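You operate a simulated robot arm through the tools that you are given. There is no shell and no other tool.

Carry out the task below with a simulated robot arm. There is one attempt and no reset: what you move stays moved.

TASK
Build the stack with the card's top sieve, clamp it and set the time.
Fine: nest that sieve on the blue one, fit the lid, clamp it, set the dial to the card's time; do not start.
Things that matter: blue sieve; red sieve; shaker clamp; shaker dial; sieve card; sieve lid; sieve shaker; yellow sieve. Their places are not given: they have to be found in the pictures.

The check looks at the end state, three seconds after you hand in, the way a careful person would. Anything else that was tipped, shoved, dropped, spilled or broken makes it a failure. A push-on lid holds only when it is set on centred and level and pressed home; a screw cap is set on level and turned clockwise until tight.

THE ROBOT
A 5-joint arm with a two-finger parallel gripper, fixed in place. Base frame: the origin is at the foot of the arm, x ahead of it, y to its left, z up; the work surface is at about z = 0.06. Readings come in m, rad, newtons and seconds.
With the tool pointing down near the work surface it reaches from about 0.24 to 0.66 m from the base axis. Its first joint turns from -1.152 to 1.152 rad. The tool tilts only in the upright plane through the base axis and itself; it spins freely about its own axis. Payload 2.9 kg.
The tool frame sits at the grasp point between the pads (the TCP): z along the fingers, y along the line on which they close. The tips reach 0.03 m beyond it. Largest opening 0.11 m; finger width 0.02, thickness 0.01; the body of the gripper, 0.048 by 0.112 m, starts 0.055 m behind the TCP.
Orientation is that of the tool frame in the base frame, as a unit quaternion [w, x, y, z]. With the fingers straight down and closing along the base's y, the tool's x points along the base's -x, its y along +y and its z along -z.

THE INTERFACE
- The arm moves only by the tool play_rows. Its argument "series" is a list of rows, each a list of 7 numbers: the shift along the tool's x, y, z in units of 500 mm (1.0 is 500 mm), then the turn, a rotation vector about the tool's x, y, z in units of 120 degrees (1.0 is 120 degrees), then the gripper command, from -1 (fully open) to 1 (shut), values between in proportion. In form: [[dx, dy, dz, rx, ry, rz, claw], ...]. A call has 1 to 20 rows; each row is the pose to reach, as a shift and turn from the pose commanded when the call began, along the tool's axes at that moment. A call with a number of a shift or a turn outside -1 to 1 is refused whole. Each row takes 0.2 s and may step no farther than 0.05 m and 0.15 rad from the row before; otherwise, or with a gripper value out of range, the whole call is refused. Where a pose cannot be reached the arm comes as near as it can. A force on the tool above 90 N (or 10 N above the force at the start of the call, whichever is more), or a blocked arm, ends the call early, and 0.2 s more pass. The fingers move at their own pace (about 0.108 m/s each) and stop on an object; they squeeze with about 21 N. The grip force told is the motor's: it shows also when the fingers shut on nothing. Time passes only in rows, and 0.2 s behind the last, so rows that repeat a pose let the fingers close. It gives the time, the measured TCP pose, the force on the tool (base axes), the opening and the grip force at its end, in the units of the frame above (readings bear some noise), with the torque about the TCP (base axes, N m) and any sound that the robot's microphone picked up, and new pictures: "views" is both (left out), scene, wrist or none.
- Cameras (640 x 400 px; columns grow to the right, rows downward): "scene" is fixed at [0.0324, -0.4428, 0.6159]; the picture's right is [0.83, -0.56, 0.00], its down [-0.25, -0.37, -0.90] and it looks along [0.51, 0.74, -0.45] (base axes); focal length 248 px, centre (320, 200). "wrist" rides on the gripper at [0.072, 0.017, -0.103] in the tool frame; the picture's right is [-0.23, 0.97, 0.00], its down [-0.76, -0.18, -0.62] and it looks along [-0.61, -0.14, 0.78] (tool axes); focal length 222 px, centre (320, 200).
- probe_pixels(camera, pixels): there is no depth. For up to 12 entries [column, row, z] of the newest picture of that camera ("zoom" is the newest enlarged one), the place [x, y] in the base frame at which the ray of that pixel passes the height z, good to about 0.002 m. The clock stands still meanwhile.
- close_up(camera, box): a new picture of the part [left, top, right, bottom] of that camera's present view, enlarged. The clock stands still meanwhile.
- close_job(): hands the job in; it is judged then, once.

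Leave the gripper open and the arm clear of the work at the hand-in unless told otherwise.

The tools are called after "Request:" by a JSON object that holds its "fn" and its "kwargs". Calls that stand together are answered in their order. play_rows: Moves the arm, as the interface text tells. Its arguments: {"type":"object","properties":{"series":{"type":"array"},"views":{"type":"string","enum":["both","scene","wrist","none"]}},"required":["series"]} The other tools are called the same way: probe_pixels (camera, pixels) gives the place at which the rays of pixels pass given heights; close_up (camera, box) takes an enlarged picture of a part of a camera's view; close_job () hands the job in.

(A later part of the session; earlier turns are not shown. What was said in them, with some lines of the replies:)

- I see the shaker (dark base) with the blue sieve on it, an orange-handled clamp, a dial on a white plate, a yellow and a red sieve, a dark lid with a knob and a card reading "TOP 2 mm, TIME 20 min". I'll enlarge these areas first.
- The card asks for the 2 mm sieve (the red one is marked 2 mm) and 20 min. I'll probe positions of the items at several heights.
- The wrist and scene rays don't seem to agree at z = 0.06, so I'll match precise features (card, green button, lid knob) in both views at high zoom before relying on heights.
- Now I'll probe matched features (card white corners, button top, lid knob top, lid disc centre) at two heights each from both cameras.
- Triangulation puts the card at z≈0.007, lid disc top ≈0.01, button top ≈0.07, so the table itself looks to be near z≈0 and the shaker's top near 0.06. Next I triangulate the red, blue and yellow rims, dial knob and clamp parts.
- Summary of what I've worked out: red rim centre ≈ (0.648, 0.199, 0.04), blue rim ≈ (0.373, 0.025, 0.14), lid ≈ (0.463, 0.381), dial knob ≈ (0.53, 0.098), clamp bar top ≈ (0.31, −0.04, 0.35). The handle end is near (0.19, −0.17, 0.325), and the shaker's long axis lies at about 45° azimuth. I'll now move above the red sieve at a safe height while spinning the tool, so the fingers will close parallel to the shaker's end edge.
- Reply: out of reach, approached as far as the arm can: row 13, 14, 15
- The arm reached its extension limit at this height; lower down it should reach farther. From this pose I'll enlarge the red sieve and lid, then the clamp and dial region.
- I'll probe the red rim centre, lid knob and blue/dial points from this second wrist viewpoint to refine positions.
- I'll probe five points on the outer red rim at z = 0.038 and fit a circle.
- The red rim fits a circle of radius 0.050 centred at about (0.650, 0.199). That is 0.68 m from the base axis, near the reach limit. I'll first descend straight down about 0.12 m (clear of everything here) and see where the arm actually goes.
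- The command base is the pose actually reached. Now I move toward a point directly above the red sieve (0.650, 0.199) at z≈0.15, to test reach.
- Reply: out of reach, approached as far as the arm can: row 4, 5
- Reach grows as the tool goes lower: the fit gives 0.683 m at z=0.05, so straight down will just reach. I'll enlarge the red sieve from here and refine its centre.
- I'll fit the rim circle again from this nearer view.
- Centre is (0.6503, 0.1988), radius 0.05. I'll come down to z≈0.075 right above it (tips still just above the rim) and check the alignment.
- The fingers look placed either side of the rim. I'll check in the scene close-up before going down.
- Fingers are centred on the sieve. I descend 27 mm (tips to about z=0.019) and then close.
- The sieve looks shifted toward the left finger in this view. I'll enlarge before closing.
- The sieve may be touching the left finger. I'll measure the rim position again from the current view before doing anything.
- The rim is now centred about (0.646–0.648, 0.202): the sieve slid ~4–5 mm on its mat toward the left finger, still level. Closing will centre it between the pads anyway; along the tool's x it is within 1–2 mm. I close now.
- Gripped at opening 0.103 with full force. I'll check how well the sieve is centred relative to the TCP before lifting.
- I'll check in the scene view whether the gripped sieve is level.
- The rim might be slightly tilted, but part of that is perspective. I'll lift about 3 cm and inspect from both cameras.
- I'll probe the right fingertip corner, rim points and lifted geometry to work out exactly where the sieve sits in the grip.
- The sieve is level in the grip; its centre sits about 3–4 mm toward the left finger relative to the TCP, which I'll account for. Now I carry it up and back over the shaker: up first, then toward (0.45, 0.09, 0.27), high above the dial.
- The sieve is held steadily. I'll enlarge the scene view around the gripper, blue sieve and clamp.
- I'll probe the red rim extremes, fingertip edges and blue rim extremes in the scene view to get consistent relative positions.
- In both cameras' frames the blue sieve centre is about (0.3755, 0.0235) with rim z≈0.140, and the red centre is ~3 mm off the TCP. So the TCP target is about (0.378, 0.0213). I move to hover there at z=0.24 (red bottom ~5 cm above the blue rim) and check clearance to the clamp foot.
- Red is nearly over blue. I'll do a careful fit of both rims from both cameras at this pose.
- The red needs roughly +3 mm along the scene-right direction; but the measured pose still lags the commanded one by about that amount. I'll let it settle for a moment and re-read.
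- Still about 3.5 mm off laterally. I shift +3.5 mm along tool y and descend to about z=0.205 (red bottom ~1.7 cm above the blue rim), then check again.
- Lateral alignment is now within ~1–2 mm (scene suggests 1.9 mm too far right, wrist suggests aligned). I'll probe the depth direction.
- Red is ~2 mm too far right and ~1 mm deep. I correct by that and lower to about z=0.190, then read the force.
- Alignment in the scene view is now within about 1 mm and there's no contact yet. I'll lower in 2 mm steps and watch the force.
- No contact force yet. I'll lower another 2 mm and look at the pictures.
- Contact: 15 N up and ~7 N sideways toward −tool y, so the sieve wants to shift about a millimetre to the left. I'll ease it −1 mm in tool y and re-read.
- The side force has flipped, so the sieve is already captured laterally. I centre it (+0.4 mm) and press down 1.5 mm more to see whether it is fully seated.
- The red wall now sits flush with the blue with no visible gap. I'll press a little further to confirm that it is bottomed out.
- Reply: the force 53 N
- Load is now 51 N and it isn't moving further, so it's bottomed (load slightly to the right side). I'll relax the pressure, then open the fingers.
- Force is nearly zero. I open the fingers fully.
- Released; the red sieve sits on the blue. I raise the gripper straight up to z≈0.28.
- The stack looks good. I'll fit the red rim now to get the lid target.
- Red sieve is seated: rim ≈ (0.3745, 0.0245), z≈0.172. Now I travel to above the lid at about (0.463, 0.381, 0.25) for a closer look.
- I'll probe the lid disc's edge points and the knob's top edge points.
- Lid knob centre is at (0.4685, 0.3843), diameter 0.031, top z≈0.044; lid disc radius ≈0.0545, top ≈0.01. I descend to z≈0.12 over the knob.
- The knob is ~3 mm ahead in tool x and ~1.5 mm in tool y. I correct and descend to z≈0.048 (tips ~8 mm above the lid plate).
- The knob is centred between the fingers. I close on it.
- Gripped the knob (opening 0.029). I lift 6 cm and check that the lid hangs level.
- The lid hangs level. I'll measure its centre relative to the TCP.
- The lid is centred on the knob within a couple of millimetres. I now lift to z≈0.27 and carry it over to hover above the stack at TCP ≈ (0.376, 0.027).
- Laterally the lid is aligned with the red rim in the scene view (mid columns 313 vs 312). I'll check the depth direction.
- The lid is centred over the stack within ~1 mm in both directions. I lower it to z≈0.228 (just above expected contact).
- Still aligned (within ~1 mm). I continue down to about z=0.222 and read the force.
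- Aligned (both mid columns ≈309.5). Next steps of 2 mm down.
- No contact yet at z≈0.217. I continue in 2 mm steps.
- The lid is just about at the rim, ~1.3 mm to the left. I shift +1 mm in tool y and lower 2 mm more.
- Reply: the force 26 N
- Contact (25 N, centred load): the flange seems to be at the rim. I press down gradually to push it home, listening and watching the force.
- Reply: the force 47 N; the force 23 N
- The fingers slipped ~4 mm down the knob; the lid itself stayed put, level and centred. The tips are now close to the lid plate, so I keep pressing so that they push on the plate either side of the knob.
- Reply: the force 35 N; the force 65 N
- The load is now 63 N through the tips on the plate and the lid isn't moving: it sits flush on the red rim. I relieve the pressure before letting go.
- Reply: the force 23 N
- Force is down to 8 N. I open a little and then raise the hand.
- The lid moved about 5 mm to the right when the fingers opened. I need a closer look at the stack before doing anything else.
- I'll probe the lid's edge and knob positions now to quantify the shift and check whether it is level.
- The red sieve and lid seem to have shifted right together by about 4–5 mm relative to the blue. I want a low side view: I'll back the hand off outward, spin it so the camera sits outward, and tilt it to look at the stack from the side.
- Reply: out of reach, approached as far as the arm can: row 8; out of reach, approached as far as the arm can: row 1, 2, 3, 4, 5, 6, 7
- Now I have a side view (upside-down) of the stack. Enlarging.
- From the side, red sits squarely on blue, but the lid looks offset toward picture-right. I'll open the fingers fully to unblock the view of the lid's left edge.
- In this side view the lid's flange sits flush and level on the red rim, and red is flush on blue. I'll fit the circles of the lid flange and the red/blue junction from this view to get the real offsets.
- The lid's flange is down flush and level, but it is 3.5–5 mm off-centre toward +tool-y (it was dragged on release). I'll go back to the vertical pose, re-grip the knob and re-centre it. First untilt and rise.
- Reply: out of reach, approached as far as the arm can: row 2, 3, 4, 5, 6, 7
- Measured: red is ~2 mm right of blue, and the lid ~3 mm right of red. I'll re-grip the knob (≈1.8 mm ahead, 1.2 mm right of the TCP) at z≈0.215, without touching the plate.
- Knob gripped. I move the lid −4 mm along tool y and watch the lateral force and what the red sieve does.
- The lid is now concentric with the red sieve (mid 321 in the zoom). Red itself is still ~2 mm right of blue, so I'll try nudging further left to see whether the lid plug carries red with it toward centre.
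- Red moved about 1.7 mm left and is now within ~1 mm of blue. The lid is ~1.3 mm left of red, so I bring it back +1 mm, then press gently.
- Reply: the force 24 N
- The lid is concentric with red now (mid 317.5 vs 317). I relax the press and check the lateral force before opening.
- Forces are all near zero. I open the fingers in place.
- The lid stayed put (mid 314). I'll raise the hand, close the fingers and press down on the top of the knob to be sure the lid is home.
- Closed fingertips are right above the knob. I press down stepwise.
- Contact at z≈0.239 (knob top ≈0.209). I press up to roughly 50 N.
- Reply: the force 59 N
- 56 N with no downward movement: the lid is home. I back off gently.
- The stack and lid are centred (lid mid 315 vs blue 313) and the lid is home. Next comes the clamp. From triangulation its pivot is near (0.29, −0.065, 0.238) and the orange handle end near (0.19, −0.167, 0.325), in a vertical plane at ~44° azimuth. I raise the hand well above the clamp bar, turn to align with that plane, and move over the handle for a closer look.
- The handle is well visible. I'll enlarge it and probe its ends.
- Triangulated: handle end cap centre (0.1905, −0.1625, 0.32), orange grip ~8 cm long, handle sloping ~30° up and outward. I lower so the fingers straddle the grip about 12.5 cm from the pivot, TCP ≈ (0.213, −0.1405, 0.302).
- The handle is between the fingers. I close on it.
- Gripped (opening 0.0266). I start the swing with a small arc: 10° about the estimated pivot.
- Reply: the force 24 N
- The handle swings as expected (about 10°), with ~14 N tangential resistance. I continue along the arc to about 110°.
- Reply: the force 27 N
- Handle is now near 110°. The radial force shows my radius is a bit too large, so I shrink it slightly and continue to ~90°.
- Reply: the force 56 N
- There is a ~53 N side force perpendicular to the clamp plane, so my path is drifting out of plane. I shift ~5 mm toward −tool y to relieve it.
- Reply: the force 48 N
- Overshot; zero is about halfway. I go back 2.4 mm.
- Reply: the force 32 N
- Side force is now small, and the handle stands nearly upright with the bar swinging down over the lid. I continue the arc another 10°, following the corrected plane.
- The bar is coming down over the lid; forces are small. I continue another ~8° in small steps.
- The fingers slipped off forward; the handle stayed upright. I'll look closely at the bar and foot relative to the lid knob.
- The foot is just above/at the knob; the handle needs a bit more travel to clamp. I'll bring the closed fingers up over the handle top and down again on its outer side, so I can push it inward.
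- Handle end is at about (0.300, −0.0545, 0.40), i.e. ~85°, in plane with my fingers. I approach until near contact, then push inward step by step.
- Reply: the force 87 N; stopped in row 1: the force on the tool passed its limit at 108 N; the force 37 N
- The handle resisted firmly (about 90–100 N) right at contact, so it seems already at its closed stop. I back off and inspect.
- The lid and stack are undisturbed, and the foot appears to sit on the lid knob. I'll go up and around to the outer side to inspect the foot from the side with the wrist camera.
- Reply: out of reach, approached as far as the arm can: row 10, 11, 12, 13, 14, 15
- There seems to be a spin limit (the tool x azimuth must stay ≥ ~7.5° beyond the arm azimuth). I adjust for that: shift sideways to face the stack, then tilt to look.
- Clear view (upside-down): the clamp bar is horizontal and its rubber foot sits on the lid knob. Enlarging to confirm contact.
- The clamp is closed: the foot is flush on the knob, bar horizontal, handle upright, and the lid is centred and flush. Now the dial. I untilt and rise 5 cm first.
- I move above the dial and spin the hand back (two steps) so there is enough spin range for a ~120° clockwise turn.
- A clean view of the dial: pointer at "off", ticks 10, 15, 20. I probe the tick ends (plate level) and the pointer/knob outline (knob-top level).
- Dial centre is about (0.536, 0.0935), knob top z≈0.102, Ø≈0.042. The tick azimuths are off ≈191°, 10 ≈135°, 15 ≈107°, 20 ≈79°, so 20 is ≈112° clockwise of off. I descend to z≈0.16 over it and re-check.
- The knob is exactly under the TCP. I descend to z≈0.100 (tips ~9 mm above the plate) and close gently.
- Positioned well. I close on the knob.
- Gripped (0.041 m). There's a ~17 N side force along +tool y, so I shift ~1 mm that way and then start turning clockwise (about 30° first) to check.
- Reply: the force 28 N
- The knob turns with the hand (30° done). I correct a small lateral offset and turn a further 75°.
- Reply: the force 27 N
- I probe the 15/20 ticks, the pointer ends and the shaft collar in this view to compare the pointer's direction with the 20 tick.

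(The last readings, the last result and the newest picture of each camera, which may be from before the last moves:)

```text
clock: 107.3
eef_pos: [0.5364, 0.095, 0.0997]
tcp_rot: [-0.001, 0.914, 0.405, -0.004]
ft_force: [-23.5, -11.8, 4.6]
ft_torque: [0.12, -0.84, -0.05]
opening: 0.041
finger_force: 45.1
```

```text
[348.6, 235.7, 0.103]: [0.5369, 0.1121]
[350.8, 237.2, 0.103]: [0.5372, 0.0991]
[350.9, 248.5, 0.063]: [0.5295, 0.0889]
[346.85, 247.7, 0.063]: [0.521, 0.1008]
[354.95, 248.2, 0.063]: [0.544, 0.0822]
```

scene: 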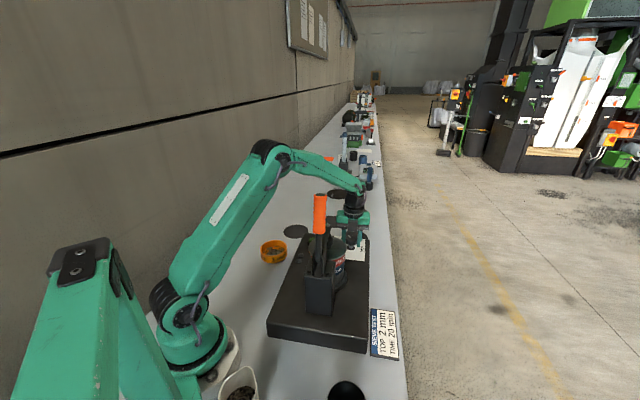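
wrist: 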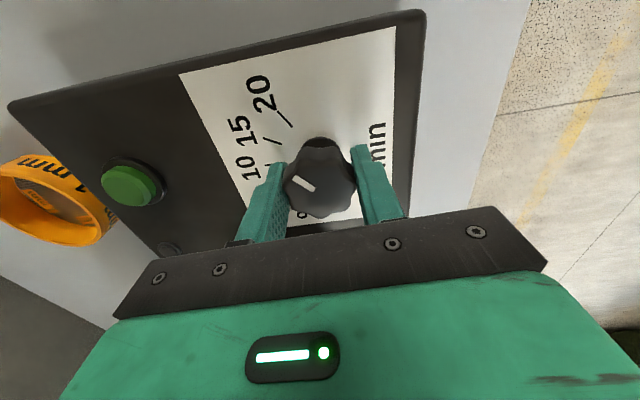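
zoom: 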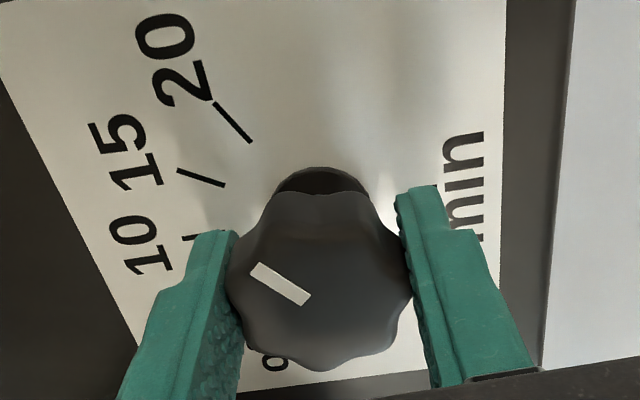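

Pointer is at azimuth ≈88°, the 20 tick at ≈75° (tick spacing is consistent with 6°/min, so 120° in total; 105° done). I turn a further 14° with a small lateral correction.

Request:
{"fn": "play_rows", "kwargs": {"series": [[-0.0025, -0.001, 0, 0, 0, 0.04, 0.5], [-0.0025, -0.001, 0, 0, 0, 0.08, 0.5], [-0.0025, -0.001, 0, 0, 0, 0.1167, 0.5], [-0.0025, -0.001, 0, 0, 0, 0.1167, 0.5]], "views": "both"}}

Request:
{"fn": "close_up", "kwargs": {"camera": "wrist", "box": [240, 70, 400, 230]}}

Request:
{"fn": "probe_pixels", "kwargs": {"camera": "zoom", "pixels": [[252, 266, 0.103], [308, 302, 0.103]]}}

```text
clock: 108.3
eef_pos: [0.5363, 0.0944, 0.1002]
tcp_rot: [-0.001, 0.957, 0.291, -0.001]
ft_force: [-1.3, 4.9, -4.8]
ft_torque: [-0.68, 1.1, 0.0]
opening: 0.041
finger_force: 44.8
```

scene: 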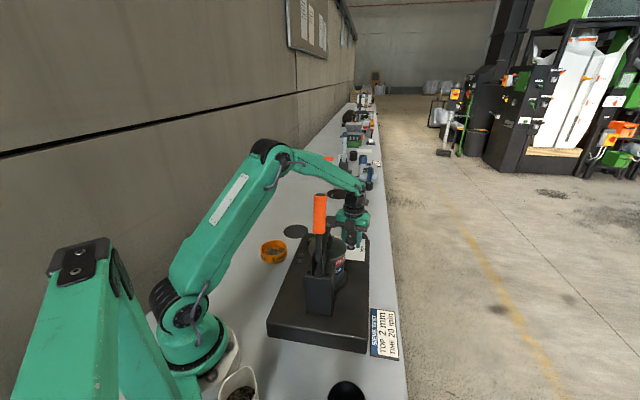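
wrist: 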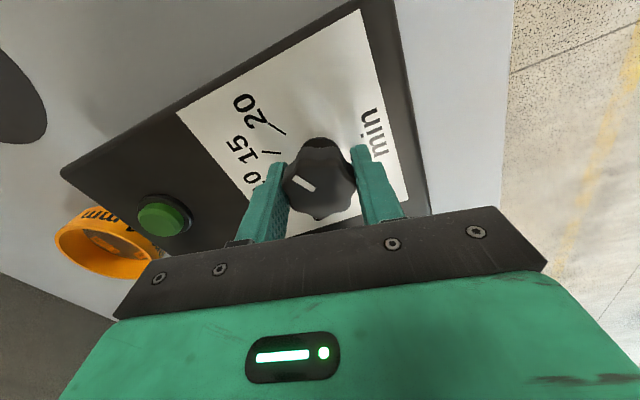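

```text
2.50 times, centred on (320, 150) of wrist
```

zoom: 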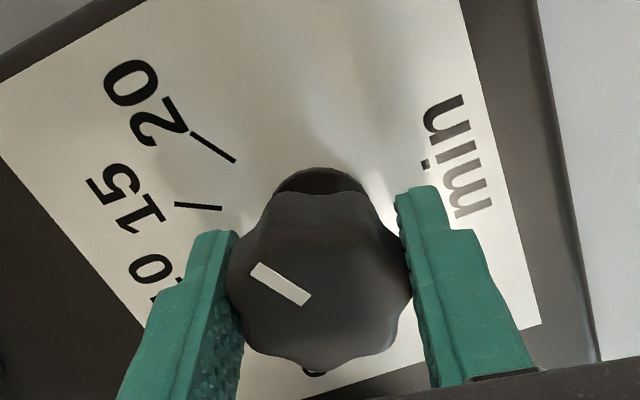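

```text
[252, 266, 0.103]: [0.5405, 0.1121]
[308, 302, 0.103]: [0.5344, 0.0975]
```

The 20 tick now appears at the same place and angle in the tool's view as the "off" tick did before turning (119° turned), so the pointer is at 20. I release the knob and rise.

Request:
{"fn": "play_rows", "kwargs": {"series": [[0, 0, 0, 0, 0, 0, 0.1], [0, 0, 0, 0, 0, 0, -0.1], [0, 0, 0, 0, 0, 0, -0.3], [0, 0, 0, 0, 0, 0, -0.3], [0, 0, -0.06, 0, 0, 0, -0.3], [0, 0, -0.14, 0, 0, 0, -0.3], [0, 0, -0.22, 0, 0, 0, -0.3], [0, 0, -0.3, 0, 0, 0, -0.3], [0, 0, -0.3, 0, 0, 0, -0.3]], "views": "both"}}

Request:
{"fn": "close_up", "kwargs": {"camera": "wrist", "box": [260, 60, 380, 160]}}

Request:
{"fn": "close_up", "kwargs": {"camera": "scene", "box": [330, 225, 378, 265]}}

```text
clock: 110.3
eef_pos: [0.5346, 0.0949, 0.2504]
tcp_rot: [0.0, 0.957, 0.292, -0.001]
ft_force: [-0.8, -0.1, -0.5]
ft_torque: [-0.02, 0.01, -0.01]
opening: 0.0715
finger_force: 0.1
```

scene: 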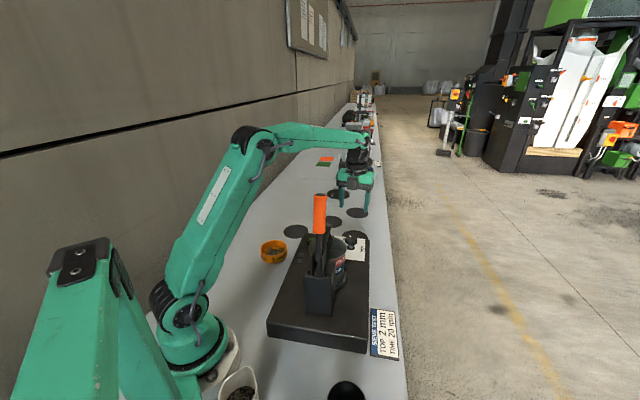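
wrist: 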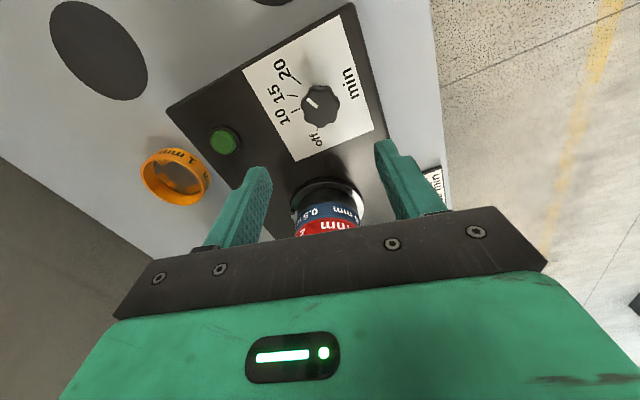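

```text
4.00 times, centred on (320, 110) of wrist
```

zoom: 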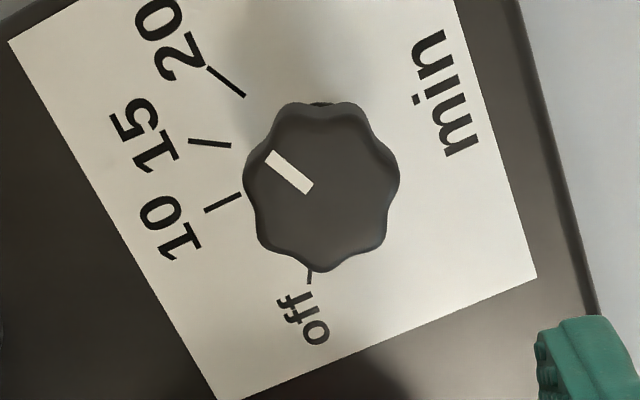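

```text
10.00 times, centred on (354, 245) of scene
```

zoom: 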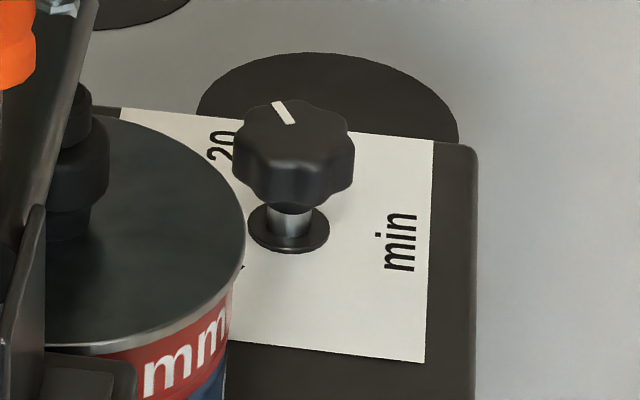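

I'll measure pointer versus the 20 tick at high zoom.

Request:
{"fn": "close_up", "kwargs": {"camera": "wrist", "box": [296, 84, 336, 124]}}

Request:
{"fn": "probe_pixels", "kwargs": {"camera": "zoom", "pixels": [[320, 200, 0.103], [420, 200, 0.103], [320, 100, 0.103]]}}

Request:
{"fn": "close_up", "kwargs": {"camera": "wrist", "box": [280, 64, 340, 124]}}

```text
10.00 times, centred on (316, 104) of wrist
```

zoom: 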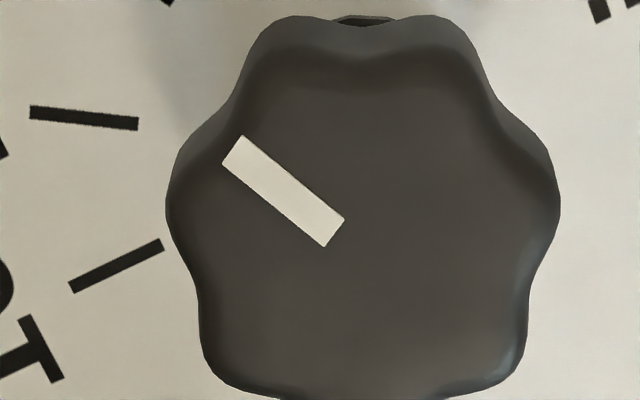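

```text
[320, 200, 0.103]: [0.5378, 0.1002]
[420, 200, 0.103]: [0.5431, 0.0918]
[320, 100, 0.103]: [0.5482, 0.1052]
```

```text
6.67 times, centred on (310, 94) of wrist
```

zoom: 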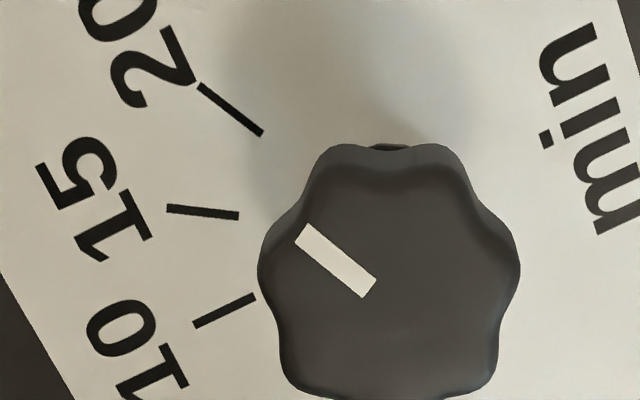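

Request:
{"fn": "probe_pixels", "kwargs": {"camera": "zoom", "pixels": [[303, 232, 0.103], [368.5, 288, 0.103], [200, 86, 0.061], [261, 133, 0.061], [167, 208, 0.061], [238, 216, 0.061], [194, 325, 0.061], [255, 297, 0.061]]}}

Request:
{"fn": "probe_pixels", "kwargs": {"camera": "scene", "pixels": [[349.75, 235.1, 0.103], [351.3, 237.4, 0.103], [350.9, 248.5, 0.063]]}}

Request:
{"fn": "close_up", "kwargs": {"camera": "scene", "box": [342, 228, 360, 242]}}

```text
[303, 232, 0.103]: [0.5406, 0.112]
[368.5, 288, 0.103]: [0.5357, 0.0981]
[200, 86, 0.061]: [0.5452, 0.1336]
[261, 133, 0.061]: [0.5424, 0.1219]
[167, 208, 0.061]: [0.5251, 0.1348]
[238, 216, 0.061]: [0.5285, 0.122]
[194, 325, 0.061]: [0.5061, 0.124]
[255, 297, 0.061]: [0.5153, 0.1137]
```

```text
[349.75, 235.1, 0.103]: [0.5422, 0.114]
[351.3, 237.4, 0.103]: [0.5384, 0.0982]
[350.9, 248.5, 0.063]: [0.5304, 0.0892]
```

```text
16.00 times, centred on (351, 235) of scene
```

zoom: 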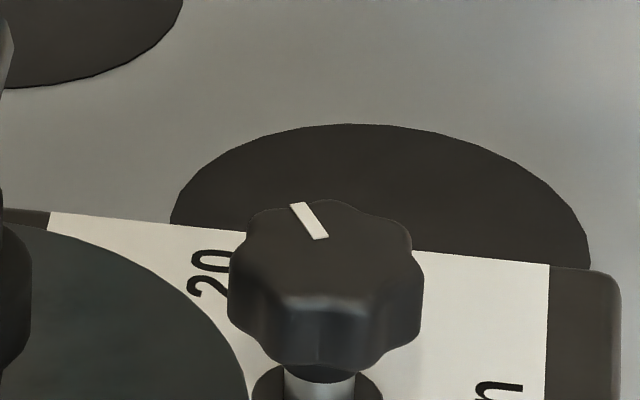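

By the wrist estimate the pointer may be a few degrees past 20, so I want a parallax-free check. I spin the camera so it lies along the 20-tick's radial line; then the tick and pointer should line up vertically in the picture.

Request:
{"fn": "play_rows", "kwargs": {"series": [[0, 0, 0, 0, 0, -0.061, -0.3], [0, 0, 0, 0, 0, -0.122, -0.3], [0, 0, 0, 0, 0, -0.183, -0.3], [0, 0, 0, 0, 0, -0.243, -0.3], [0, 0, 0, 0, 0, -0.243, -0.3]], "views": "wrist"}}

Request:
{"fn": "close_up", "kwargs": {"camera": "wrist", "box": [280, 64, 340, 124]}}

Request:
{"fn": "close_up", "kwargs": {"camera": "wrist", "box": [260, 40, 380, 150]}}

```text
clock: 111.5
eef_pos: [0.5355, 0.0942, 0.2513]
tcp_rot: [0.0, 0.852, 0.523, -0.001]
ft_force: [-0.8, 0.3, 0.7]
ft_torque: [0.05, 0.02, 0.06]
opening: 0.0713
finger_force: 0.1
```

wrist: 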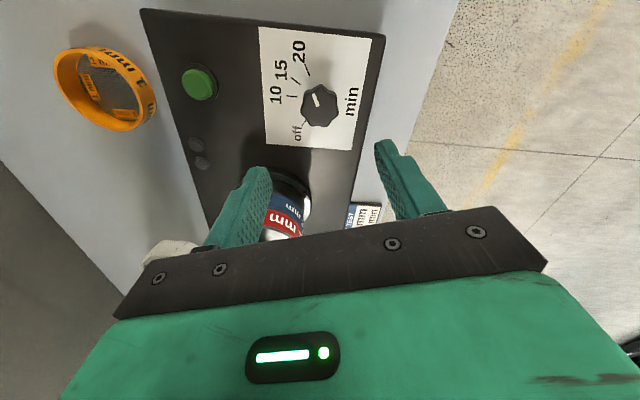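

```text
6.67 times, centred on (310, 94) of wrist
```

zoom: 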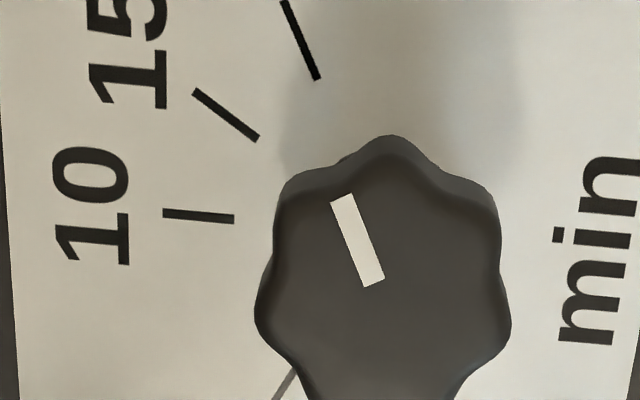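

```text
3.64 times, centred on (320, 95) of wrist
```

zoom: 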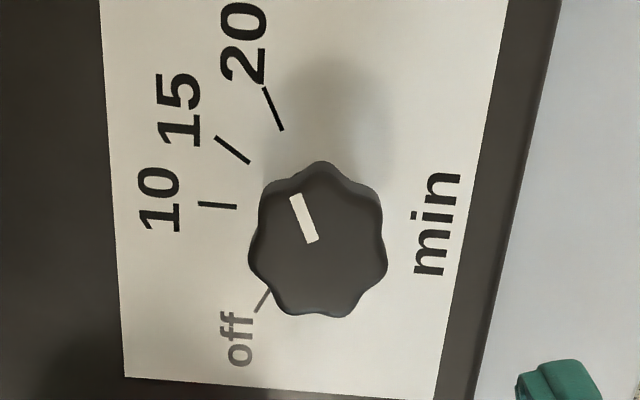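

The image "up" direction is actually x-azimuth −13°, so I need about 27° more spin.

Request:
{"fn": "play_rows", "kwargs": {"series": [[0, 0, 0, 0, 0, -0.056, -0.3], [0, 0, 0, 0, 0, -0.111, -0.3], [0, 0, 0, 0, 0, -0.167, -0.3], [0, 0, 0, 0, 0, -0.2225, -0.3], [0, 0, 0, 0, 0, -0.2225, -0.3]], "views": "wrist"}}

Request:
{"fn": "close_up", "kwargs": {"camera": "wrist", "box": [290, 50, 350, 110]}}

Request:
{"fn": "close_up", "kwargs": {"camera": "wrist", "box": [260, 40, 380, 150]}}

```text
clock: 112.7
eef_pos: [0.5359, 0.0945, 0.2519]
tcp_rot: [0.0, 0.708, 0.706, -0.002]
ft_force: [-0.5, 1.2, -0.4]
ft_torque: [0.0, 0.01, 0.02]
opening: 0.0715
finger_force: 0.1
```

wrist: 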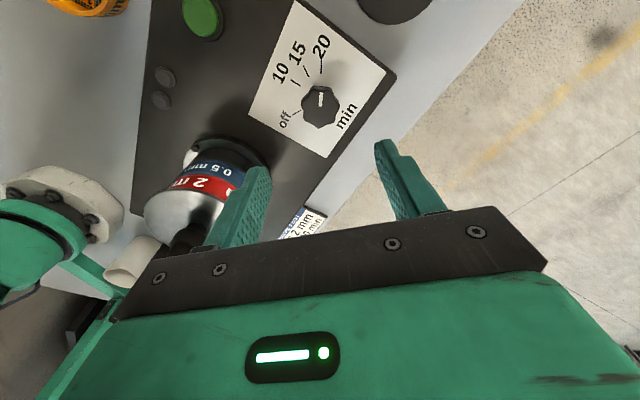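

```text
6.67 times, centred on (320, 80) of wrist
```

zoom: 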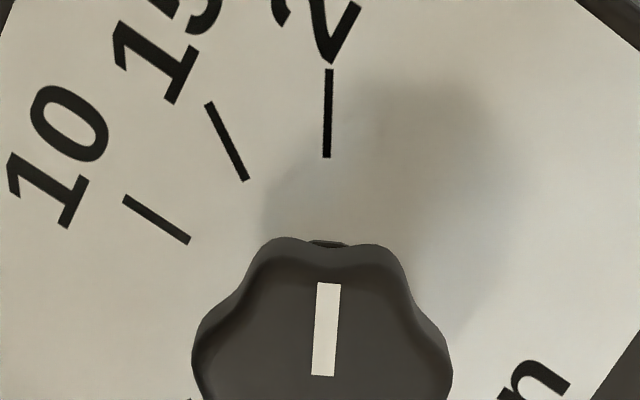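

```text
3.64 times, centred on (320, 95) of wrist
```

zoom: 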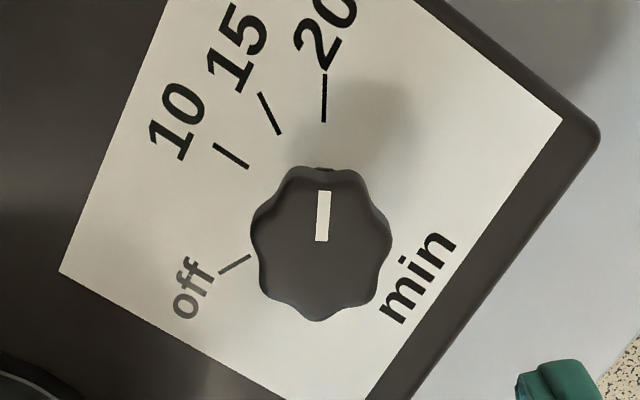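

The 20 tick and the pointer now line up vertically in the picture (within about 2°), so the dial reads 20. Lastly I verify the clamp and stack: check bar height, handle and surroundings in the scene view.

Request:
{"fn": "probe_pixels", "kwargs": {"camera": "scene", "pixels": [[327.6, 224.6, 0.23], [327.6, 224.6, 0.24], [327.6, 224.6, 0.25], [327.6, 224.6, 0.26], [320.8, 194.5, 0.39], [320.8, 194.5, 0.4]]}}

Request:
{"fn": "close_up", "kwargs": {"camera": "scene", "box": [250, 180, 390, 320]}}

Request:
{"fn": "close_up", "kwargs": {"camera": "scene", "box": [304, 190, 352, 270]}}

```text
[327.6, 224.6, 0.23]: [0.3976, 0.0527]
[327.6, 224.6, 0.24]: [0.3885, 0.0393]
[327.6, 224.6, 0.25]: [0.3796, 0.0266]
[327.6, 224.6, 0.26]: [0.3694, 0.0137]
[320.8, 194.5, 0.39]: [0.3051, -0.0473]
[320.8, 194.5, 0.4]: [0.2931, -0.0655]
```

```text
2.86 times, centred on (320, 250) of scene
```

zoom: 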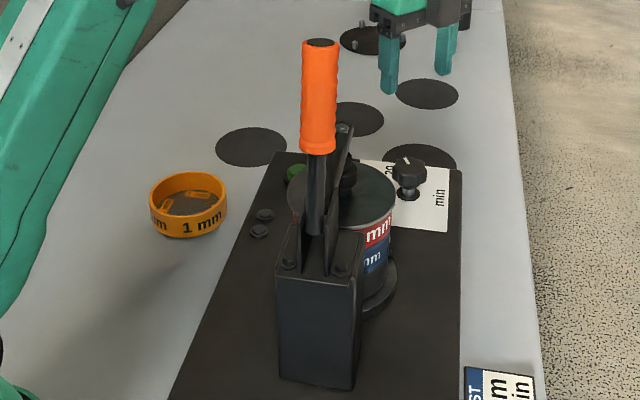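

```text
5.00 times, centred on (328, 230) of scene
```

zoom: 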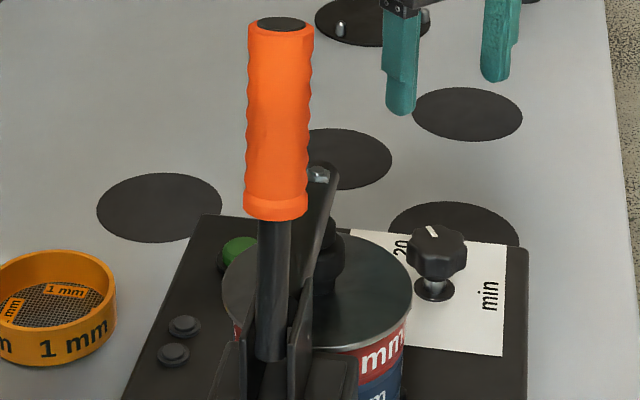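

Everything is in place: handle upright, bar level with its foot on the lid knob, dial at 20, green button untouched, yellow sieve and card unmoved. I raise the arm clear of the work and open the gripper fully.

Request:
{"fn": "play_rows", "kwargs": {"series": [[0, 0, -0.08, 0, 0, 0, -0.6], [0.02, -0.03, -0.16, 0, 0, 0, -1], [0.06, -0.08, -0.22, 0, 0, 0, -1], [0.1, -0.13, -0.27, 0, 0, 0, -1], [0.15, -0.18, -0.31, 0, 0, 0, -1], [0.211, -0.232, -0.336, 0, 0, 0, -1], [0.211, -0.232, -0.336, 0, 0, 0, -1]], "views": "both"}}

Request:
{"fn": "close_up", "kwargs": {"camera": "scene", "box": [240, 180, 420, 380]}}

Request:
{"fn": "close_up", "kwargs": {"camera": "scene", "box": [304, 210, 374, 280]}}

```text
clock: 114.3
eef_pos: [0.4168, 0.201, 0.4148]
tcp_rot: [-0.001, 0.709, 0.705, -0.002]
ft_force: [-0.3, -0.3, 0.8]
ft_torque: [0.0, 0.01, -0.01]
opening: 0.1098
finger_force: 0.1
```

scene: 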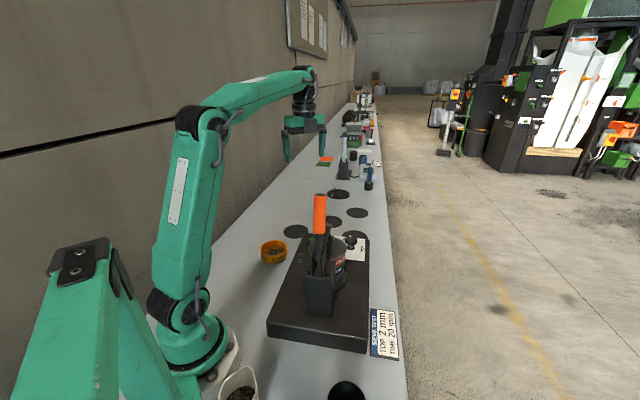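
wrist: 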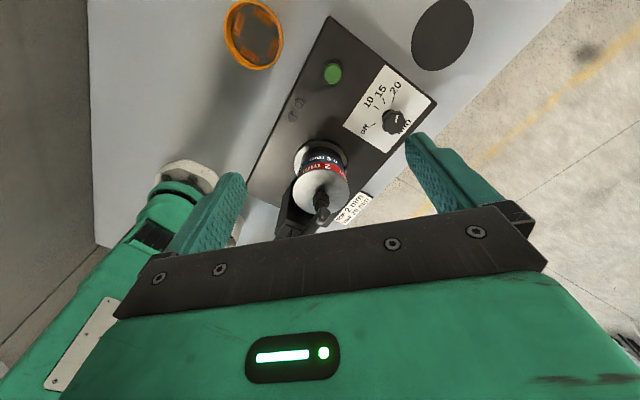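

```text
2.00 times, centred on (330, 280) of scene
```

zoom: 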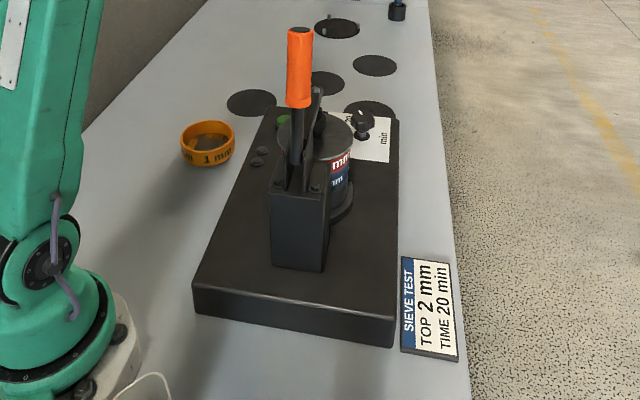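

```text
5.71 times, centred on (339, 245) of scene
```

zoom: 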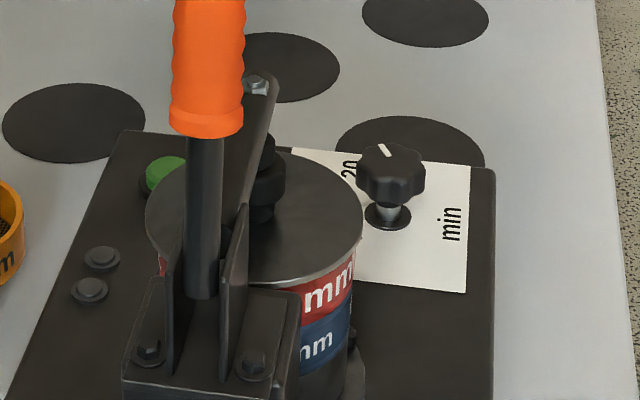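

The arm is clear with the gripper open. Red (2 mm) is on blue, the lid is on and clamped, the dial is at 20, the shaker isn't started and nothing else has moved. I hand in the job.

Request:
{"fn": "close_job", "kwargs": {}}

```text
The job is handed in.
```

The stack is built, clamped and timed as the card asks, and the job is handed in. I don't have the check's result.

- **Stack:** the red 2 mm sieve sits on the blue one. It was within about 1 mm of centre at the last check.
- **Lid:** it is centred, level and flush on the red rim. I pressed it down at about 56 N with no further movement. When I first let go, it was dragged about 6 mm off centre, so I gripped it again and re-centred it before clamping.
- **Clamp:** it is closed, with its foot on the lid knob, the bar level and the handle upright. When I pushed the handle again it did not move; the force peaked at 108 N, above the 90 N limit, so the call stopped early. The stack did not shift.
- **Dial:** it is set to 20 min. The pointer lines up with the 20 mark to within about 2°.
- **Not started:** the green button was not touched. The yellow sieve and the card are where they were.

The arm is clear of the work and the gripper is open.
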